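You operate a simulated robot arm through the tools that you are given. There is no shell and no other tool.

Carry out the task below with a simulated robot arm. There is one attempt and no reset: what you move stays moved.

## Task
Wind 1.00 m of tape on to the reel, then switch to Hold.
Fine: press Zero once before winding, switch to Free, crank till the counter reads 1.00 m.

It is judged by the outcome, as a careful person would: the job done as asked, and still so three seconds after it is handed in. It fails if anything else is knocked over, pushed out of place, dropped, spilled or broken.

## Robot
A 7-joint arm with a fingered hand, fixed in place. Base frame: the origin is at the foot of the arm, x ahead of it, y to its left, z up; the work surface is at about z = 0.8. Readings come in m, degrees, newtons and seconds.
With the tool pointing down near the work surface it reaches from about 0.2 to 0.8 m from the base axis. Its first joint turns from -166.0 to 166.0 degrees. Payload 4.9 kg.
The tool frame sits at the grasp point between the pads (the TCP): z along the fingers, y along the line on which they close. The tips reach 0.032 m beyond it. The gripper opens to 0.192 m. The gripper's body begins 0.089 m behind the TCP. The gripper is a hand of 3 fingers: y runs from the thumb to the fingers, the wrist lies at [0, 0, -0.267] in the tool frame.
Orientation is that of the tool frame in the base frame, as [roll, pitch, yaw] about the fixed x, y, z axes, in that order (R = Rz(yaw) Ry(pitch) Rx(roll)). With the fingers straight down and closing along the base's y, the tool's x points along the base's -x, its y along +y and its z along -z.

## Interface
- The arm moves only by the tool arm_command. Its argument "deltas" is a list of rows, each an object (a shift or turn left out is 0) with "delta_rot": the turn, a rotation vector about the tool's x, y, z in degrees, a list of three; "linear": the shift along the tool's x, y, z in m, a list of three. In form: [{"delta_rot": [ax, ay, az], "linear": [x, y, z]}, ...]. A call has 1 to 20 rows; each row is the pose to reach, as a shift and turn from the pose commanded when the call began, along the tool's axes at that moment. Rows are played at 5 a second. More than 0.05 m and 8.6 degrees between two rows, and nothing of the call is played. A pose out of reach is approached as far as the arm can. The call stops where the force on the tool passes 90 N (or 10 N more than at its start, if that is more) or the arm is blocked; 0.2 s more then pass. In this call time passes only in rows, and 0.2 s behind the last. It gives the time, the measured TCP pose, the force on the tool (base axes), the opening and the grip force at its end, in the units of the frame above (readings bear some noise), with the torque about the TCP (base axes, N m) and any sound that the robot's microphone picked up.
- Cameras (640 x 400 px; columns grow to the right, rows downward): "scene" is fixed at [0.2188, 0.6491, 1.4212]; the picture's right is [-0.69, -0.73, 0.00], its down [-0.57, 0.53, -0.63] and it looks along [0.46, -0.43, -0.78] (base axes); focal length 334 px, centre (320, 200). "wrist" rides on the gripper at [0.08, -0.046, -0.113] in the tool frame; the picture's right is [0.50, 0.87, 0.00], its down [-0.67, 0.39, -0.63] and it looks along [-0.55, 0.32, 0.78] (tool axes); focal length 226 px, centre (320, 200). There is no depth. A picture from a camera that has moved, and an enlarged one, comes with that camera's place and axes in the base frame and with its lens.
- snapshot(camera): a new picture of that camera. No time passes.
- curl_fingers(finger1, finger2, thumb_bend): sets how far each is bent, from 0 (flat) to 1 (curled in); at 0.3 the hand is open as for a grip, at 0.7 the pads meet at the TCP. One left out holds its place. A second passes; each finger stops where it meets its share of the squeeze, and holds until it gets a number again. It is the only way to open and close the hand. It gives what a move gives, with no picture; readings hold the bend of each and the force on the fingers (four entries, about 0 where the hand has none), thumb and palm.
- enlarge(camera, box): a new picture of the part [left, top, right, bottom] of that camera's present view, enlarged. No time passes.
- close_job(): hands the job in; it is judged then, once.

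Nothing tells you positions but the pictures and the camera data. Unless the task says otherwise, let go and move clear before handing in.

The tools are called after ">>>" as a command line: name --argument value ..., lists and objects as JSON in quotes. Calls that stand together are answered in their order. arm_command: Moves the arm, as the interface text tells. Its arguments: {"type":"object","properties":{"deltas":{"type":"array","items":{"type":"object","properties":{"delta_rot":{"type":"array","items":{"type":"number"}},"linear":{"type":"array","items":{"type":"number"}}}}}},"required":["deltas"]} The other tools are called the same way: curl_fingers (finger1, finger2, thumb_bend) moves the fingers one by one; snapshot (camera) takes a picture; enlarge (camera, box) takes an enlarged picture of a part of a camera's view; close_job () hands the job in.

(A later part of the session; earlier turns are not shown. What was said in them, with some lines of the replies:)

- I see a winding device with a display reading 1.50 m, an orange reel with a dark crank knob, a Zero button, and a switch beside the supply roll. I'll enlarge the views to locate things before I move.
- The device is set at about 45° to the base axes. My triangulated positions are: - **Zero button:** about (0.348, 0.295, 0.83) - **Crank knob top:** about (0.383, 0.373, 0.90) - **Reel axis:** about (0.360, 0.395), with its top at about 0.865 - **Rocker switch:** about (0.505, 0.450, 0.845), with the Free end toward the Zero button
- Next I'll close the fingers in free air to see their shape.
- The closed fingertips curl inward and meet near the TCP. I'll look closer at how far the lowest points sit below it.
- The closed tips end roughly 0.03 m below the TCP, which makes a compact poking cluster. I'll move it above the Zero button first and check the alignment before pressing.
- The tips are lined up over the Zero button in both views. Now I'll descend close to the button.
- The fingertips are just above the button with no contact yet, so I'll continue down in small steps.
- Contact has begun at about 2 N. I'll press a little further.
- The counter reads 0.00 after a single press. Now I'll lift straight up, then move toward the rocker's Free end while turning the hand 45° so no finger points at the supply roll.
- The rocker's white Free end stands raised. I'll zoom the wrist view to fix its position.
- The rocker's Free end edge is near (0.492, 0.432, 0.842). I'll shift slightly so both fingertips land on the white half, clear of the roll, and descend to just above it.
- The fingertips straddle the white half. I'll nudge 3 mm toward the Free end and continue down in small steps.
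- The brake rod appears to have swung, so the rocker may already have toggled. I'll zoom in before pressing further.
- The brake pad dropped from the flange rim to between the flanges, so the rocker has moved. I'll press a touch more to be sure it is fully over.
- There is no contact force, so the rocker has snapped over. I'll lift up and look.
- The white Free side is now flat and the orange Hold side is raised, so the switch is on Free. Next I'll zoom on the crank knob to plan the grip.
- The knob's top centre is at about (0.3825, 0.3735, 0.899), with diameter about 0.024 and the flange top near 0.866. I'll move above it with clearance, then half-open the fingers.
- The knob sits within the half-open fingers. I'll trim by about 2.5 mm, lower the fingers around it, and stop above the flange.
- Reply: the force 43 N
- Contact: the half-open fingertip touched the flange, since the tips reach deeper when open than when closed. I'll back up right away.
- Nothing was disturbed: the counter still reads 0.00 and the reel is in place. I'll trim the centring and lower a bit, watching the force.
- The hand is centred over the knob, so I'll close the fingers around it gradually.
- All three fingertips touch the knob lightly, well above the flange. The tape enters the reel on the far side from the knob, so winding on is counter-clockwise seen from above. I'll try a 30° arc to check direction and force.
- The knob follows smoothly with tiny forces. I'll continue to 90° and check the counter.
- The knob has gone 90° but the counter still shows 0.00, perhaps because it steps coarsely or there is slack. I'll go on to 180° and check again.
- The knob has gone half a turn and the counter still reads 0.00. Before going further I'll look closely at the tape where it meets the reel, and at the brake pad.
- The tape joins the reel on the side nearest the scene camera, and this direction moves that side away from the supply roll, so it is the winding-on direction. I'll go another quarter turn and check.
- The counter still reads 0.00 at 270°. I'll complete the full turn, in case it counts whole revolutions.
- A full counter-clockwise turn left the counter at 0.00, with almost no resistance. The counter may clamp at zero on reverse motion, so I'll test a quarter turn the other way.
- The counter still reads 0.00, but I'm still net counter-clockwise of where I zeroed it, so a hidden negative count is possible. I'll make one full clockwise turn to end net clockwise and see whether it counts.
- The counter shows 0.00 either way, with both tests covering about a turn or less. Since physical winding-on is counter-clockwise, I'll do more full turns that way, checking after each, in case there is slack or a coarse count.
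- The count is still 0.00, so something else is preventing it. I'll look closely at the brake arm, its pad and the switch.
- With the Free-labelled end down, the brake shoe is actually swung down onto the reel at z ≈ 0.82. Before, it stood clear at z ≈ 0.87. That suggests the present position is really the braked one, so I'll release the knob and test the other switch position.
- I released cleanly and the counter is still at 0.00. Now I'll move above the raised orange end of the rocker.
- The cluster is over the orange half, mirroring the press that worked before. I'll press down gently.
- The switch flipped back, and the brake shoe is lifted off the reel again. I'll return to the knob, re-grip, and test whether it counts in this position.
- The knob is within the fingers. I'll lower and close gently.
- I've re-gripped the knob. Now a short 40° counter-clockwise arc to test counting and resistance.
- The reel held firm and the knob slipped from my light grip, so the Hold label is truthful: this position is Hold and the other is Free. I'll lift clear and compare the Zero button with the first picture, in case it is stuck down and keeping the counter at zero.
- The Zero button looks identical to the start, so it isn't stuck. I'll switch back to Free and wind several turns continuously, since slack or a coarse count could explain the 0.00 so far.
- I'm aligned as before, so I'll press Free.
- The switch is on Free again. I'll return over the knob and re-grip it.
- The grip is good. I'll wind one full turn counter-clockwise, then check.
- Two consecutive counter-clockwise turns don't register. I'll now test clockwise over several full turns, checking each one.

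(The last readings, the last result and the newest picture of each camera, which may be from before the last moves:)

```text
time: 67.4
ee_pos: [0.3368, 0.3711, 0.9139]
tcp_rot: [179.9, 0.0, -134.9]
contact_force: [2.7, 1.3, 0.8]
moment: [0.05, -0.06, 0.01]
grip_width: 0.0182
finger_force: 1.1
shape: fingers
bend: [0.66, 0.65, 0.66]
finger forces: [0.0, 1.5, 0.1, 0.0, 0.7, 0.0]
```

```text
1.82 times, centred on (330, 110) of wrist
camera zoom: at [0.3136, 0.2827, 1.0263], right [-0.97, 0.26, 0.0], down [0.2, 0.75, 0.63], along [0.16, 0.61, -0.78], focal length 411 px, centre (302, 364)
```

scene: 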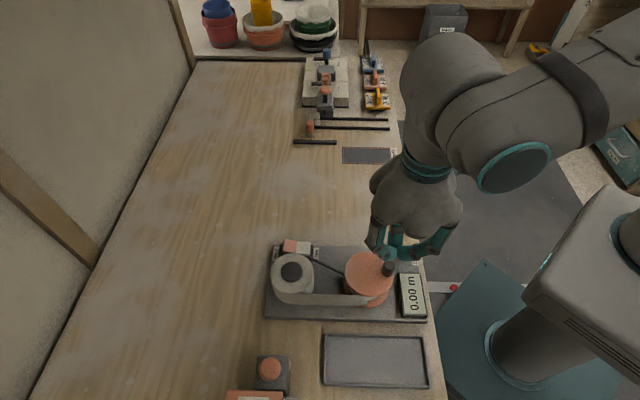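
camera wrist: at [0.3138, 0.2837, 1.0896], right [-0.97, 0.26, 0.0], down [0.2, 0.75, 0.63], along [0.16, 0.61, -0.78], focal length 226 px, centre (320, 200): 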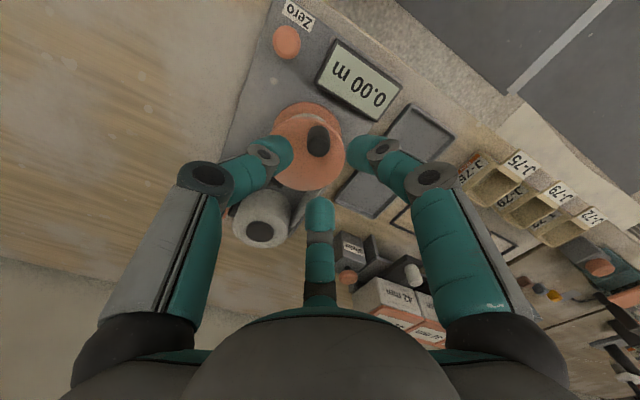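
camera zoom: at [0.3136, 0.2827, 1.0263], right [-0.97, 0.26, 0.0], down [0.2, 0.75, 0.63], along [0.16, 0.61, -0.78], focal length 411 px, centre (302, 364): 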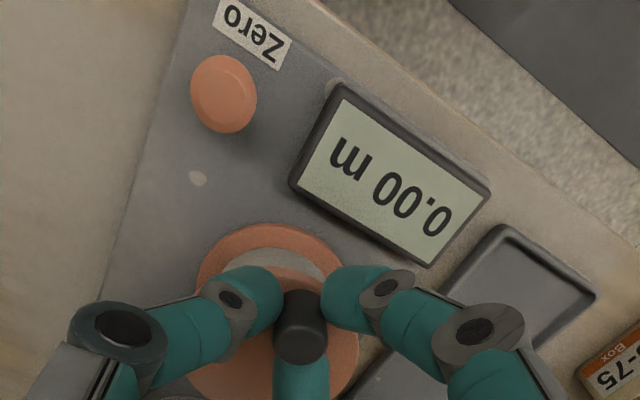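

I'm back near where the count was zeroed (net about 90° clockwise). One more clockwise turn takes it well past a full turn clockwise.

>>> arm_command --deltas '[{"linear": [-0.0019, 0.0109, 0]}, {"linear": [-0.0075, 0.0206, 0]}, {"linear": [-0.016, 0.0277, 0]}, {"linear": [-0.0264, 0.0315, 0]}, {"linear": [-0.0376, 0.0315, 0]}, {"linear": [-0.048, 0.0277, 0]}, {"linear": [-0.0565, 0.0206, 0]}, {"linear": [-0.0621, 0.0109, 0]}, {"linear": [-0.064, 0, 0]}, {"linear": [-0.0621, -0.0109, 0]}, {"linear": [-0.0565, -0.0206, 0]}, {"linear": [-0.048, -0.0277, 0]}, {"linear": [-0.0376, -0.0315, 0]}, {"linear": [-0.0264, -0.0315, 0]}, {"linear": [-0.016, -0.0277, 0]}, {"linear": [-0.0075, -0.0206, 0]}, {"linear": [-0.0019, -0.0109, 0]}, {"linear": [0, 0, 0]}]'

>>> enlarge --camera "wrist" --box '[220, 0, 440, 220]'

>>> enlarge --camera "scene" --box '[250, 225, 450, 350]'

```text
time: 71.2
ee_pos: [0.3371, 0.3716, 0.9149]
tcp_rot: [-179.9, 0.0, -135.0]
contact_force: [1.6, 1.2, -0.4]
moment: [0.01, -0.02, 0.01]
grip_width: 0.0185
finger_force: 1.1
shape: fingers
bend: [0.66, 0.65, 0.66]
finger forces: [0.0, 1.5, 0.1, 0.0, 0.8, 0.0]
```

```text
1.82 times, centred on (330, 110) of wrist
camera zoom: at [0.3135, 0.2826, 1.0269], right [-0.97, 0.26, 0.0], down [0.2, 0.75, 0.63], along [0.16, 0.61, -0.78], focal length 411 px, centre (302, 364)
```

zoom: 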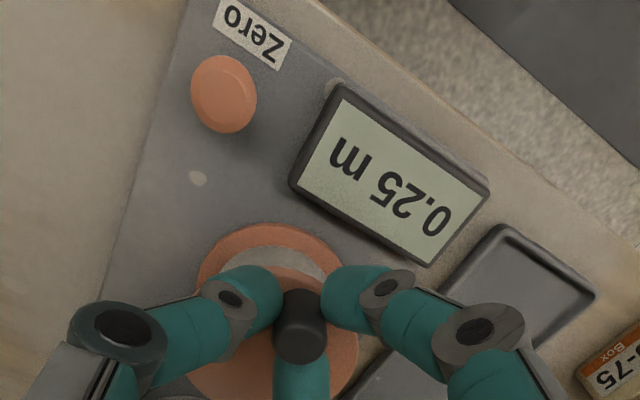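

```text
3.20 times, centred on (350, 288) of scene
camera zoom: at [0.2188, 0.6491, 1.4212], right [-0.69, -0.73, 0.0], down [-0.57, 0.53, -0.63], along [0.46, -0.43, -0.78], focal length 1068 px, centre (224, -80)
```

zoom: 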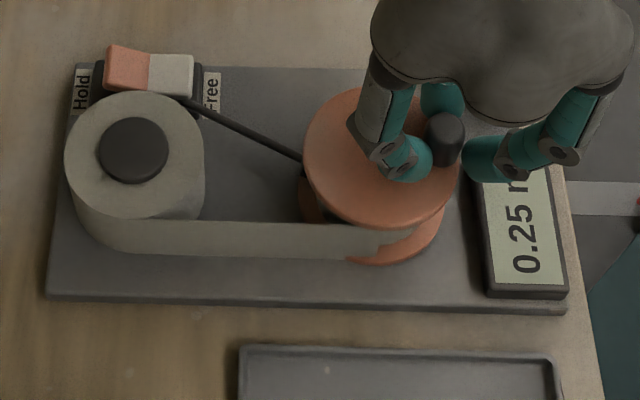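

Clockwise counts: 0.25 m per whole turn, net-signed from the zero point, so 1.00 m is four full clockwise turns. I'm at 1.25 turns now. I'll continue, checking partway to see exactly where it ticks over.

>>> arm_command --deltas '[{"linear": [-0.0019, 0.0109, 0]}, {"linear": [-0.0075, 0.0206, 0]}, {"linear": [-0.016, 0.0277, 0]}, {"linear": [-0.0264, 0.0315, 0]}, {"linear": [-0.0376, 0.0315, 0]}, {"linear": [-0.048, 0.0277, 0]}, {"linear": [-0.0565, 0.0206, 0]}, {"linear": [-0.0621, 0.0109, 0]}, {"linear": [-0.064, 0, 0]}]'

>>> enlarge --camera "scene" --box '[250, 225, 450, 350]'

>>> arm_command --deltas '[{"linear": [0.0019, -0.0109, 0]}, {"linear": [0.0075, -0.0206, 0]}, {"linear": [0.016, -0.0277, 0]}, {"linear": [0.0237, -0.0309, 0]}, {"linear": [0.0275, -0.0317, 0]}]'

>>> enlarge --camera "scene" --box '[250, 225, 450, 350]'

```text
time: 73.2
ee_pos: [0.3814, 0.4168, 0.9131]
tcp_rot: [-179.9, 0.0, -135.0]
contact_force: [1.3, 0.3, 1.3]
moment: [0.05, -0.03, -0.02]
grip_width: 0.0182
finger_force: 1.5
shape: fingers
bend: [0.66, 0.65, 0.66]
finger forces: [0.0, 1.7, 0.1, 0.1, 0.5, 0.0]
```

```text
3.20 times, centred on (350, 288) of scene
camera zoom: at [0.2188, 0.6491, 1.4212], right [-0.69, -0.73, 0.0], down [-0.57, 0.53, -0.63], along [0.46, -0.43, -0.78], focal length 1068 px, centre (224, -80)
```

zoom: 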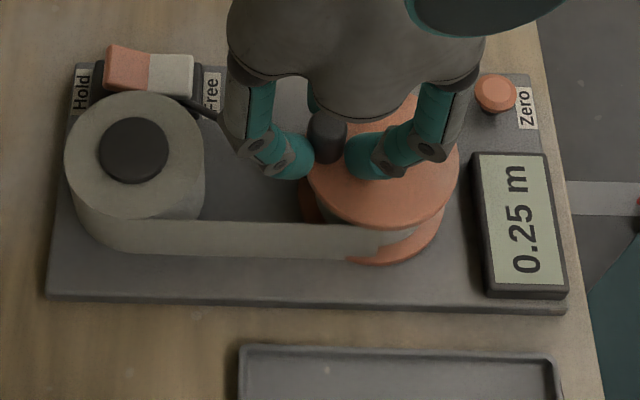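

```text
time: 74.4
ee_pos: [0.3857, 0.3747, 0.9137]
tcp_rot: [-180.0, 0.0, -135.1]
contact_force: [-0.3, 1.4, -0.2]
moment: [-0.01, -0.02, -0.02]
grip_width: 0.0182
finger_force: 0.5
shape: fingers
bend: [0.66, 0.65, 0.66]
finger forces: [0.3, 1.0, 0.0, 0.1, 0.5, 0.1]
```

```text
3.20 times, centred on (350, 288) of scene
camera zoom: at [0.2188, 0.6491, 1.4212], right [-0.69, -0.73, 0.0], down [-0.57, 0.53, -0.63], along [0.46, -0.43, -0.78], focal length 1068 px, centre (224, -80)
```

zoom: 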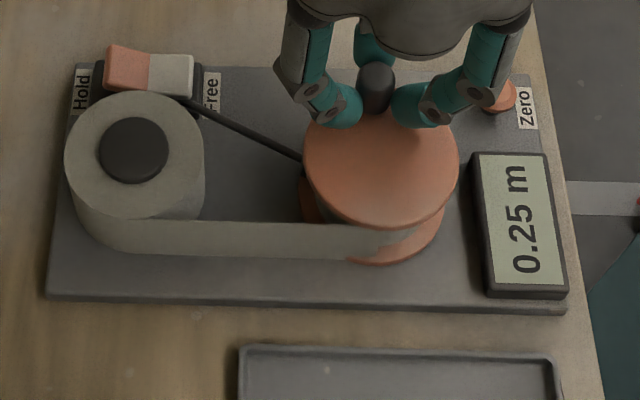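

It hasn't ticked at 8° before two full turns, so it counts completed turns. I'll step across the two-turn mark to learn exactly where it ticks.

>>> arm_command --deltas '[{"linear": [0.0045, -0.0003, 0]}]'

>>> enlarge --camera "scene" --box '[340, 225, 450, 350]'

>>> arm_command --deltas '[{"linear": [0.0028, 0.0001, 0]}]'

>>> enlarge --camera "scene" --box '[340, 225, 450, 350]'

>>> arm_command --deltas '[{"linear": [0.0028, 0.0004, 0]}]'

>>> enlarge --camera "scene" --box '[340, 225, 450, 350]'

```text
time: 74.8
ee_pos: [0.3828, 0.3718, 0.9128]
tcp_rot: [-179.9, 0.0, -135.0]
contact_force: [-0.2, 1.1, -0.5]
moment: [0.02, 0.0, -0.03]
grip_width: 0.0184
finger_force: 0.7
shape: fingers
bend: [0.66, 0.65, 0.66]
finger forces: [0.3, 1.0, 0.1, 0.0, 0.6, 0.0]
```

```text
3.20 times, centred on (395, 288) of scene
camera zoom: at [0.2188, 0.6491, 1.4212], right [-0.69, -0.73, 0.0], down [-0.57, 0.53, -0.63], along [0.46, -0.43, -0.78], focal length 1068 px, centre (80, -80)
```

zoom: 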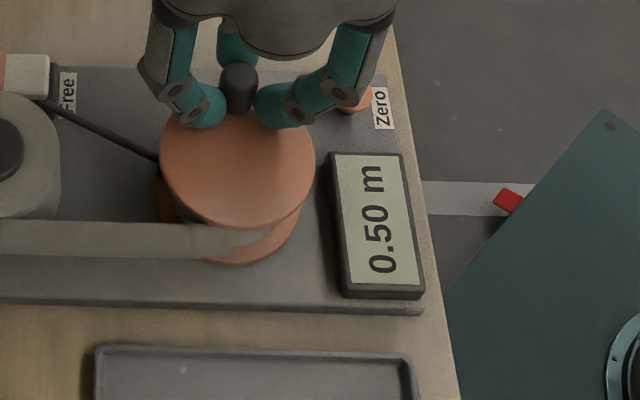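

```text
time: 75.2
ee_pos: [0.3802, 0.3695, 0.9152]
tcp_rot: [-180.0, 0.0, -135.0]
contact_force: [0.5, 0.3, -0.4]
moment: [-0.02, 0.02, 0.0]
grip_width: 0.0185
finger_force: 1.0
shape: fingers
bend: [0.66, 0.65, 0.66]
finger forces: [0.3, 1.1, 0.0, 0.0, 0.5, 0.1]
```

```text
3.20 times, centred on (395, 288) of scene
camera zoom: at [0.2188, 0.6491, 1.4212], right [-0.69, -0.73, 0.0], down [-0.57, 0.53, -0.63], along [0.46, -0.43, -0.78], focal length 1068 px, centre (80, -80)
```

zoom: 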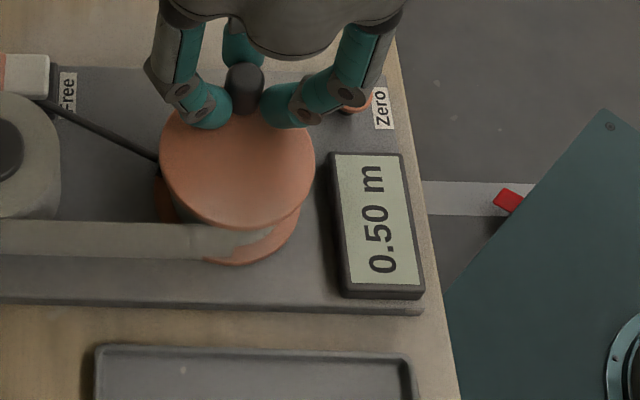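

```text
time: 75.6
ee_pos: [0.3781, 0.3688, 0.914]
tcp_rot: [180.0, 0.1, -135.1]
contact_force: [-0.1, 0.6, -0.2]
moment: [-0.04, -0.03, -0.02]
grip_width: 0.0187
finger_force: 1.6
shape: fingers
bend: [0.66, 0.65, 0.66]
finger forces: [0.3, 1.2, 0.0, 0.1, 0.5, 0.1]
```

```text
3.20 times, centred on (395, 288) of scene
camera zoom: at [0.2188, 0.6491, 1.4212], right [-0.69, -0.73, 0.0], down [-0.57, 0.53, -0.63], along [0.46, -0.43, -0.78], focal length 1068 px, centre (80, -80)
```

zoom: 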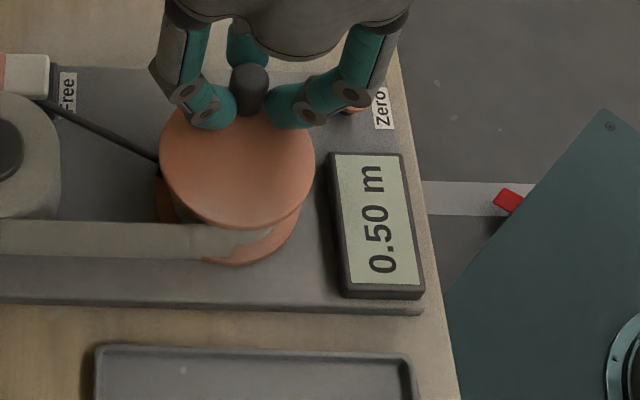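

The counter ticked to 0.50 right at the two-turn mark. I'll do one more full clockwise turn and expect 0.75.

>>> arm_command --deltas '[{"linear": [0.0104, 0.0038, 0]}, {"linear": [0.0189, 0.0109, 0]}, {"linear": [0.0245, 0.0206, 0]}, {"linear": [0.0264, 0.0315, 0]}, {"linear": [0.0245, 0.0424, 0]}, {"linear": [0.0189, 0.0521, 0]}, {"linear": [0.0104, 0.0592, 0]}, {"linear": [0, 0.063, 0]}, {"linear": [-0.0112, 0.063, 0]}, {"linear": [-0.0216, 0.0592, 0]}, {"linear": [-0.0301, 0.0521, 0]}, {"linear": [-0.0357, 0.0424, 0]}, {"linear": [-0.0376, 0.0315, 0]}, {"linear": [-0.0357, 0.0206, 0]}, {"linear": [-0.0301, 0.0109, 0]}, {"linear": [-0.0216, 0.0038, 0]}, {"linear": [-0.0112, 0, 0]}, {"linear": [0, 0, 0]}]'

>>> enlarge --camera "scene" --box '[250, 225, 450, 350]'

```text
time: 79.4
ee_pos: [0.3782, 0.3676, 0.9142]
tcp_rot: [-179.9, 0.1, -134.9]
contact_force: [0.3, -0.1, -0.3]
moment: [0.01, 0.02, -0.03]
grip_width: 0.0183
finger_force: 1.3
shape: fingers
bend: [0.66, 0.65, 0.66]
finger forces: [0.5, 1.0, 0.1, 0.0, 0.2, 0.0]
```

```text
3.20 times, centred on (350, 288) of scene
camera zoom: at [0.2188, 0.6491, 1.4212], right [-0.69, -0.73, 0.0], down [-0.57, 0.53, -0.63], along [0.46, -0.43, -0.78], focal length 1068 px, centre (224, -80)
```

zoom: 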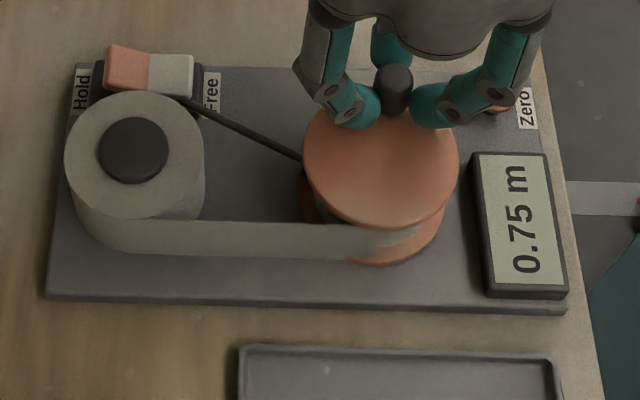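

The counter reads 0.75. Now the last turn, ending just past the four-turn mark.

>>> arm_command --deltas '[{"linear": [0.0104, 0.0038, 0]}, {"linear": [0.0189, 0.0109, 0]}, {"linear": [0.0245, 0.0206, 0]}, {"linear": [0.0264, 0.0315, 0]}, {"linear": [0.0245, 0.0424, 0]}, {"linear": [0.0189, 0.0521, 0]}, {"linear": [0.0104, 0.0592, 0]}, {"linear": [0, 0.063, 0]}, {"linear": [-0.0112, 0.063, 0]}, {"linear": [-0.0216, 0.0592, 0]}, {"linear": [-0.0301, 0.0521, 0]}, {"linear": [-0.0357, 0.0424, 0]}, {"linear": [-0.0376, 0.0315, 0]}, {"linear": [-0.0357, 0.0206, 0]}, {"linear": [-0.0301, 0.0109, 0]}, {"linear": [-0.0216, 0.0038, 0]}, {"linear": [-0.0112, 0, 0]}, {"linear": [-0.0067, -0.0005, 0]}, {"linear": [-0.0039, -0.0004, 0]}]'

>>> enlarge --camera "scene" --box '[250, 225, 450, 350]'

```text
time: 83.4
ee_pos: [0.3799, 0.3693, 0.914]
tcp_rot: [-180.0, 0.0, -134.9]
contact_force: [-0.6, 0.1, 0.6]
moment: [0.0, 0.01, 0.0]
grip_width: 0.0184
finger_force: 1.1
shape: fingers
bend: [0.66, 0.65, 0.66]
finger forces: [0.2, 0.9, 0.0, 0.0, 0.7, 0.0]
```

```text
3.20 times, centred on (350, 288) of scene
camera zoom: at [0.2188, 0.6491, 1.4212], right [-0.69, -0.73, 0.0], down [-0.57, 0.53, -0.63], along [0.46, -0.43, -0.78], focal length 1068 px, centre (224, -80)
```

zoom: 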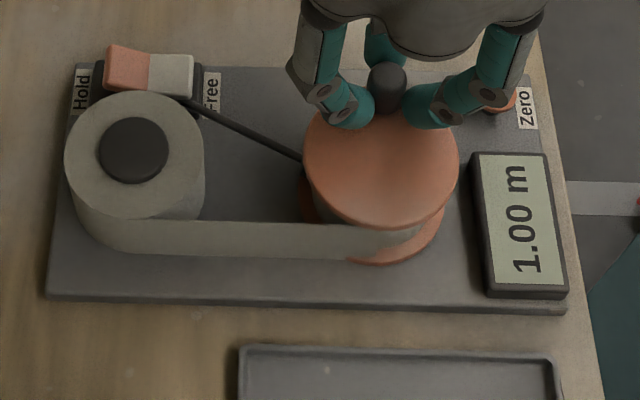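

The counter reads 1.00 m. I'll release the knob gently and lift clear.

>>> curl_fingers --finger1 0.62 --finger2 0.62 --thumb_bend 0.62

>>> enlarge --camera "scene" --box '[250, 225, 450, 350]'

>>> arm_command --deltas '[{"linear": [0, 0, -0.015]}, {"linear": [0, 0, -0.04]}, {"linear": [0, 0, -0.063]}, {"linear": [0, 0, -0.063]}]'

>>> curl_fingers --finger1 0.7 --finger2 0.7 --thumb_bend 0.7

>>> enlarge --camera "scene" --box '[250, 225, 450, 350]'

```text
time: 84.4
ee_pos: [0.3809, 0.3703, 0.9141]
tcp_rot: [180.0, 0.0, -135.1]
contact_force: [0.7, 0.0, -0.8]
moment: [0.0, -0.02, 0.0]
grip_width: 0.0329
finger_force: 0.0
shape: fingers
bend: [0.62, 0.62, 0.62]
finger forces: [0.0, 0.0, 0.0, 0.1, 0.0, 0.0]
```

```text
3.20 times, centred on (350, 288) of scene
camera zoom: at [0.2188, 0.6491, 1.4212], right [-0.69, -0.73, 0.0], down [-0.57, 0.53, -0.63], along [0.46, -0.43, -0.78], focal length 1068 px, centre (224, -80)
```

zoom: 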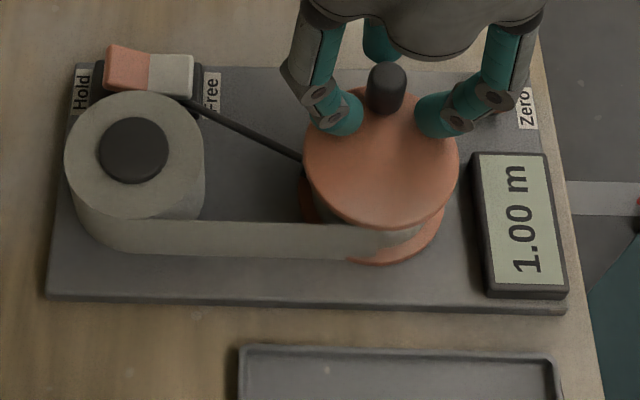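

```text
time: 85.4
ee_pos: [0.3804, 0.3711, 0.9749]
tcp_rot: [-180.0, 0.0, -135.1]
contact_force: [0.0, -0.3, 0.1]
moment: [0.01, 0.05, 0.03]
grip_width: 0.0332
finger_force: 0.0
shape: fingers
bend: [0.62, 0.62, 0.62]
finger forces: [0.1, 0.0, 0.0, 0.1, 0.1, 0.1]
```

```text
time: 86.4
ee_pos: [0.3798, 0.3713, 0.9763]
tcp_rot: [180.0, 0.0, -135.0]
contact_force: [0.2, -0.3, -0.6]
moment: [0.02, 0.01, 0.0]
grip_width: 0.0033
finger_force: 0.2
shape: fingers
bend: [0.69, 0.69, 0.7]
finger forces: [0.0, 0.0, 0.0, 0.0, 0.0, 0.0]
```

```text
3.20 times, centred on (350, 288) of scene
camera zoom: at [0.2188, 0.6491, 1.4212], right [-0.69, -0.73, 0.0], down [-0.57, 0.53, -0.63], along [0.46, -0.43, -0.78], focal length 1068 px, centre (224, -80)
```

zoom: 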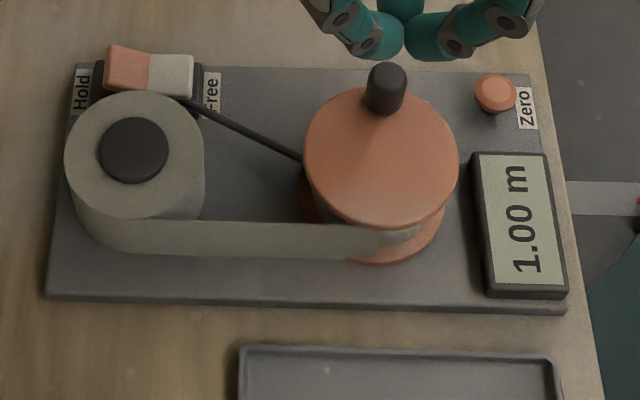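

Still 1.00 m with the knob free. Now I'll move to the orange Hold end and stop just above it.

>>> arm_command --deltas '[{"linear": [-0.0395, -0.0096, 0]}, {"linear": [-0.0789, -0.0192, 0]}, {"linear": [-0.1184, -0.0287, 0]}, {"linear": [-0.1578, -0.0383, 0]}, {"linear": [-0.1578, -0.0383, 0.04]}, {"linear": [-0.1578, -0.0383, 0.075]}, {"linear": [-0.1578, -0.0383, 0.085]}, {"linear": [-0.1578, -0.0383, 0.085]}]'

>>> enlarge --camera "scene" --box '[240, 190, 360, 280]'

```text
time: 88.2
ee_pos: [0.5191, 0.4555, 0.8914]
tcp_rot: [-180.0, 0.0, -134.9]
contact_force: [0.2, -0.6, 0.1]
moment: [-0.03, -0.01, -0.01]
grip_width: 0.0032
finger_force: 0.1
shape: fingers
bend: [0.7, 0.7, 0.7]
finger forces: [0.1, 0.0, 0.0, 0.0, 0.1, 0.0]
```

```text
4.44 times, centred on (300, 235) of scene
camera zoom: at [0.2188, 0.6491, 1.4212], right [-0.69, -0.73, 0.0], down [-0.57, 0.53, -0.63], along [0.46, -0.43, -0.78], focal length 1484 px, centre (409, 44)
```

zoom: 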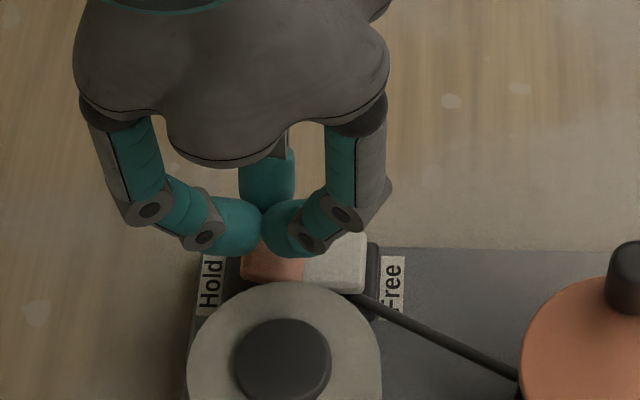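

This is the same alignment as the press that worked. I'll press Hold, lift off, and check.

>>> arm_command --deltas '[{"linear": [0, 0, 0.005]}, {"linear": [0, 0, 0.01]}, {"linear": [0, 0, 0.014]}, {"linear": [0, 0, -0.03]}, {"linear": [0, 0, -0.07]}, {"linear": [0, 0, -0.11]}, {"linear": [-0.01, -0.04, -0.14]}, {"linear": [-0.02, -0.08, -0.16]}]'

>>> enlarge --camera "scene" --box '[250, 225, 450, 350]'

>>> snapshot --camera "scene"

```text
refused: row 7 steps farther than a row can; nothing moved
```

```text
3.20 times, centred on (350, 288) of scene
camera zoom: at [0.2188, 0.6491, 1.4212], right [-0.69, -0.73, 0.0], down [-0.57, 0.53, -0.63], along [0.46, -0.43, -0.78], focal length 1068 px, centre (224, -80)
```

zoom: 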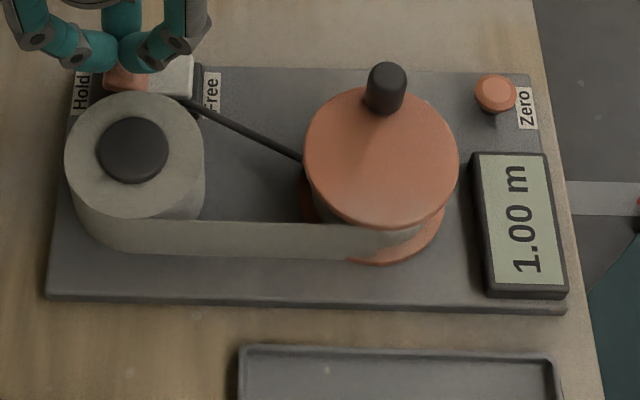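

```text
taken
```

scene: 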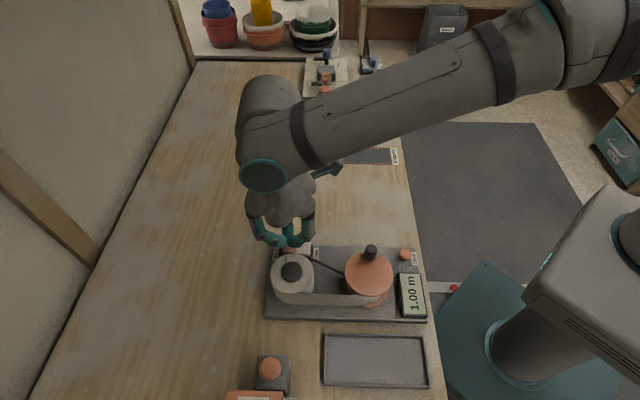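

That call was refused because one step was too large, so nothing moved. I'll repeat it with smaller steps.

>>> arm_command --deltas '[{"linear": [0, 0, 0.005]}, {"linear": [0, 0, 0.01]}, {"linear": [0, 0, 0.014]}, {"linear": [0, 0, -0.025]}, {"linear": [0, 0, -0.065]}, {"linear": [0, 0, -0.105]}, {"linear": [0, 0, -0.14]}, {"linear": [0, 0, -0.14]}]'

>>> enlarge --camera "scene" --box '[250, 225, 450, 350]'

>>> snapshot --camera "scene"

```text
time: 90.0
ee_pos: [0.5194, 0.4551, 1.0323]
tcp_rot: [-180.0, 0.0, -134.9]
contact_force: [-0.5, 0.3, -1.1]
moment: [0.02, 0.01, 0.01]
grip_width: 0.0036
finger_force: 0.1
shape: fingers
bend: [0.7, 0.7, 0.7]
finger forces: [0.1, 0.0, 0.0, 0.1, 0.0, 0.0]
```

```text
3.20 times, centred on (350, 288) of scene
camera zoom: at [0.2188, 0.6491, 1.4212], right [-0.69, -0.73, 0.0], down [-0.57, 0.53, -0.63], along [0.46, -0.43, -0.78], focal length 1068 px, centre (224, -80)
```

zoom: 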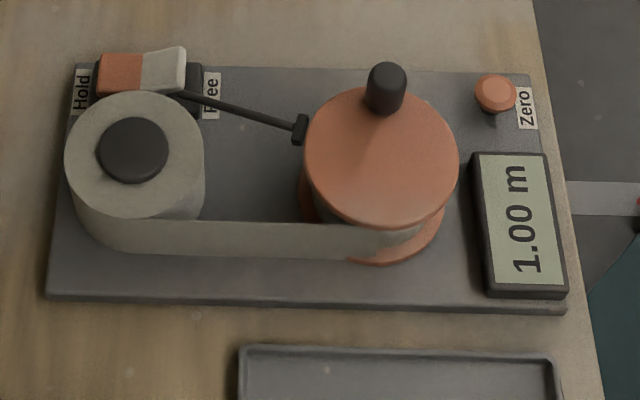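

```text
taken
```

scene: 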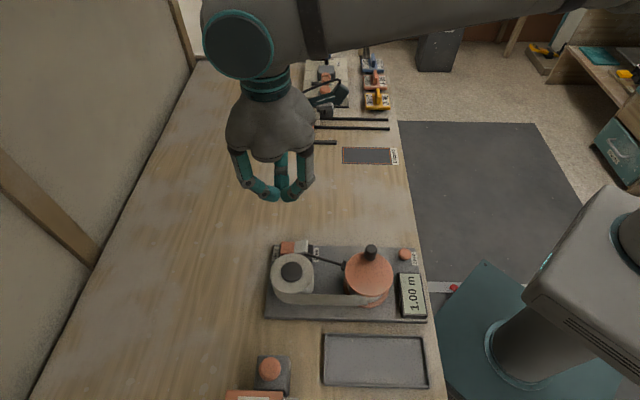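

The counter reads 1.00 m, the switch is on Hold with its orange end down, nothing else has moved, and the hand is clear. I'll hand it in.

>>> close_job

```text
The job is handed in.
```

The tape is wound to 1.00 m on the counter and the switch is on Hold. I let go of the crank, moved the arm clear, and then handed the job in.

- **Zero:** I pressed it once, before any winding.
- **Crank direction:** I started counter-clockwise because the tape path suggested it, but only clockwise counts, at 0.25 m per full turn. I undid the wrong-way turns. The reel finished about four full clockwise turns from where I zeroed it, a few degrees past the last tick.
- **Extra switching:** When the counter stayed at 0.00, I flipped to Hold to check that the labels were right, then back to Free. The reel was locked there, so the knob slipped out of my light grip.
- **Flange contact:** While first lowering to the knob, one fingertip pressed on the reel's top flange with about 40 N. I backed off straight away, and nothing looked moved or damaged in the pictures.
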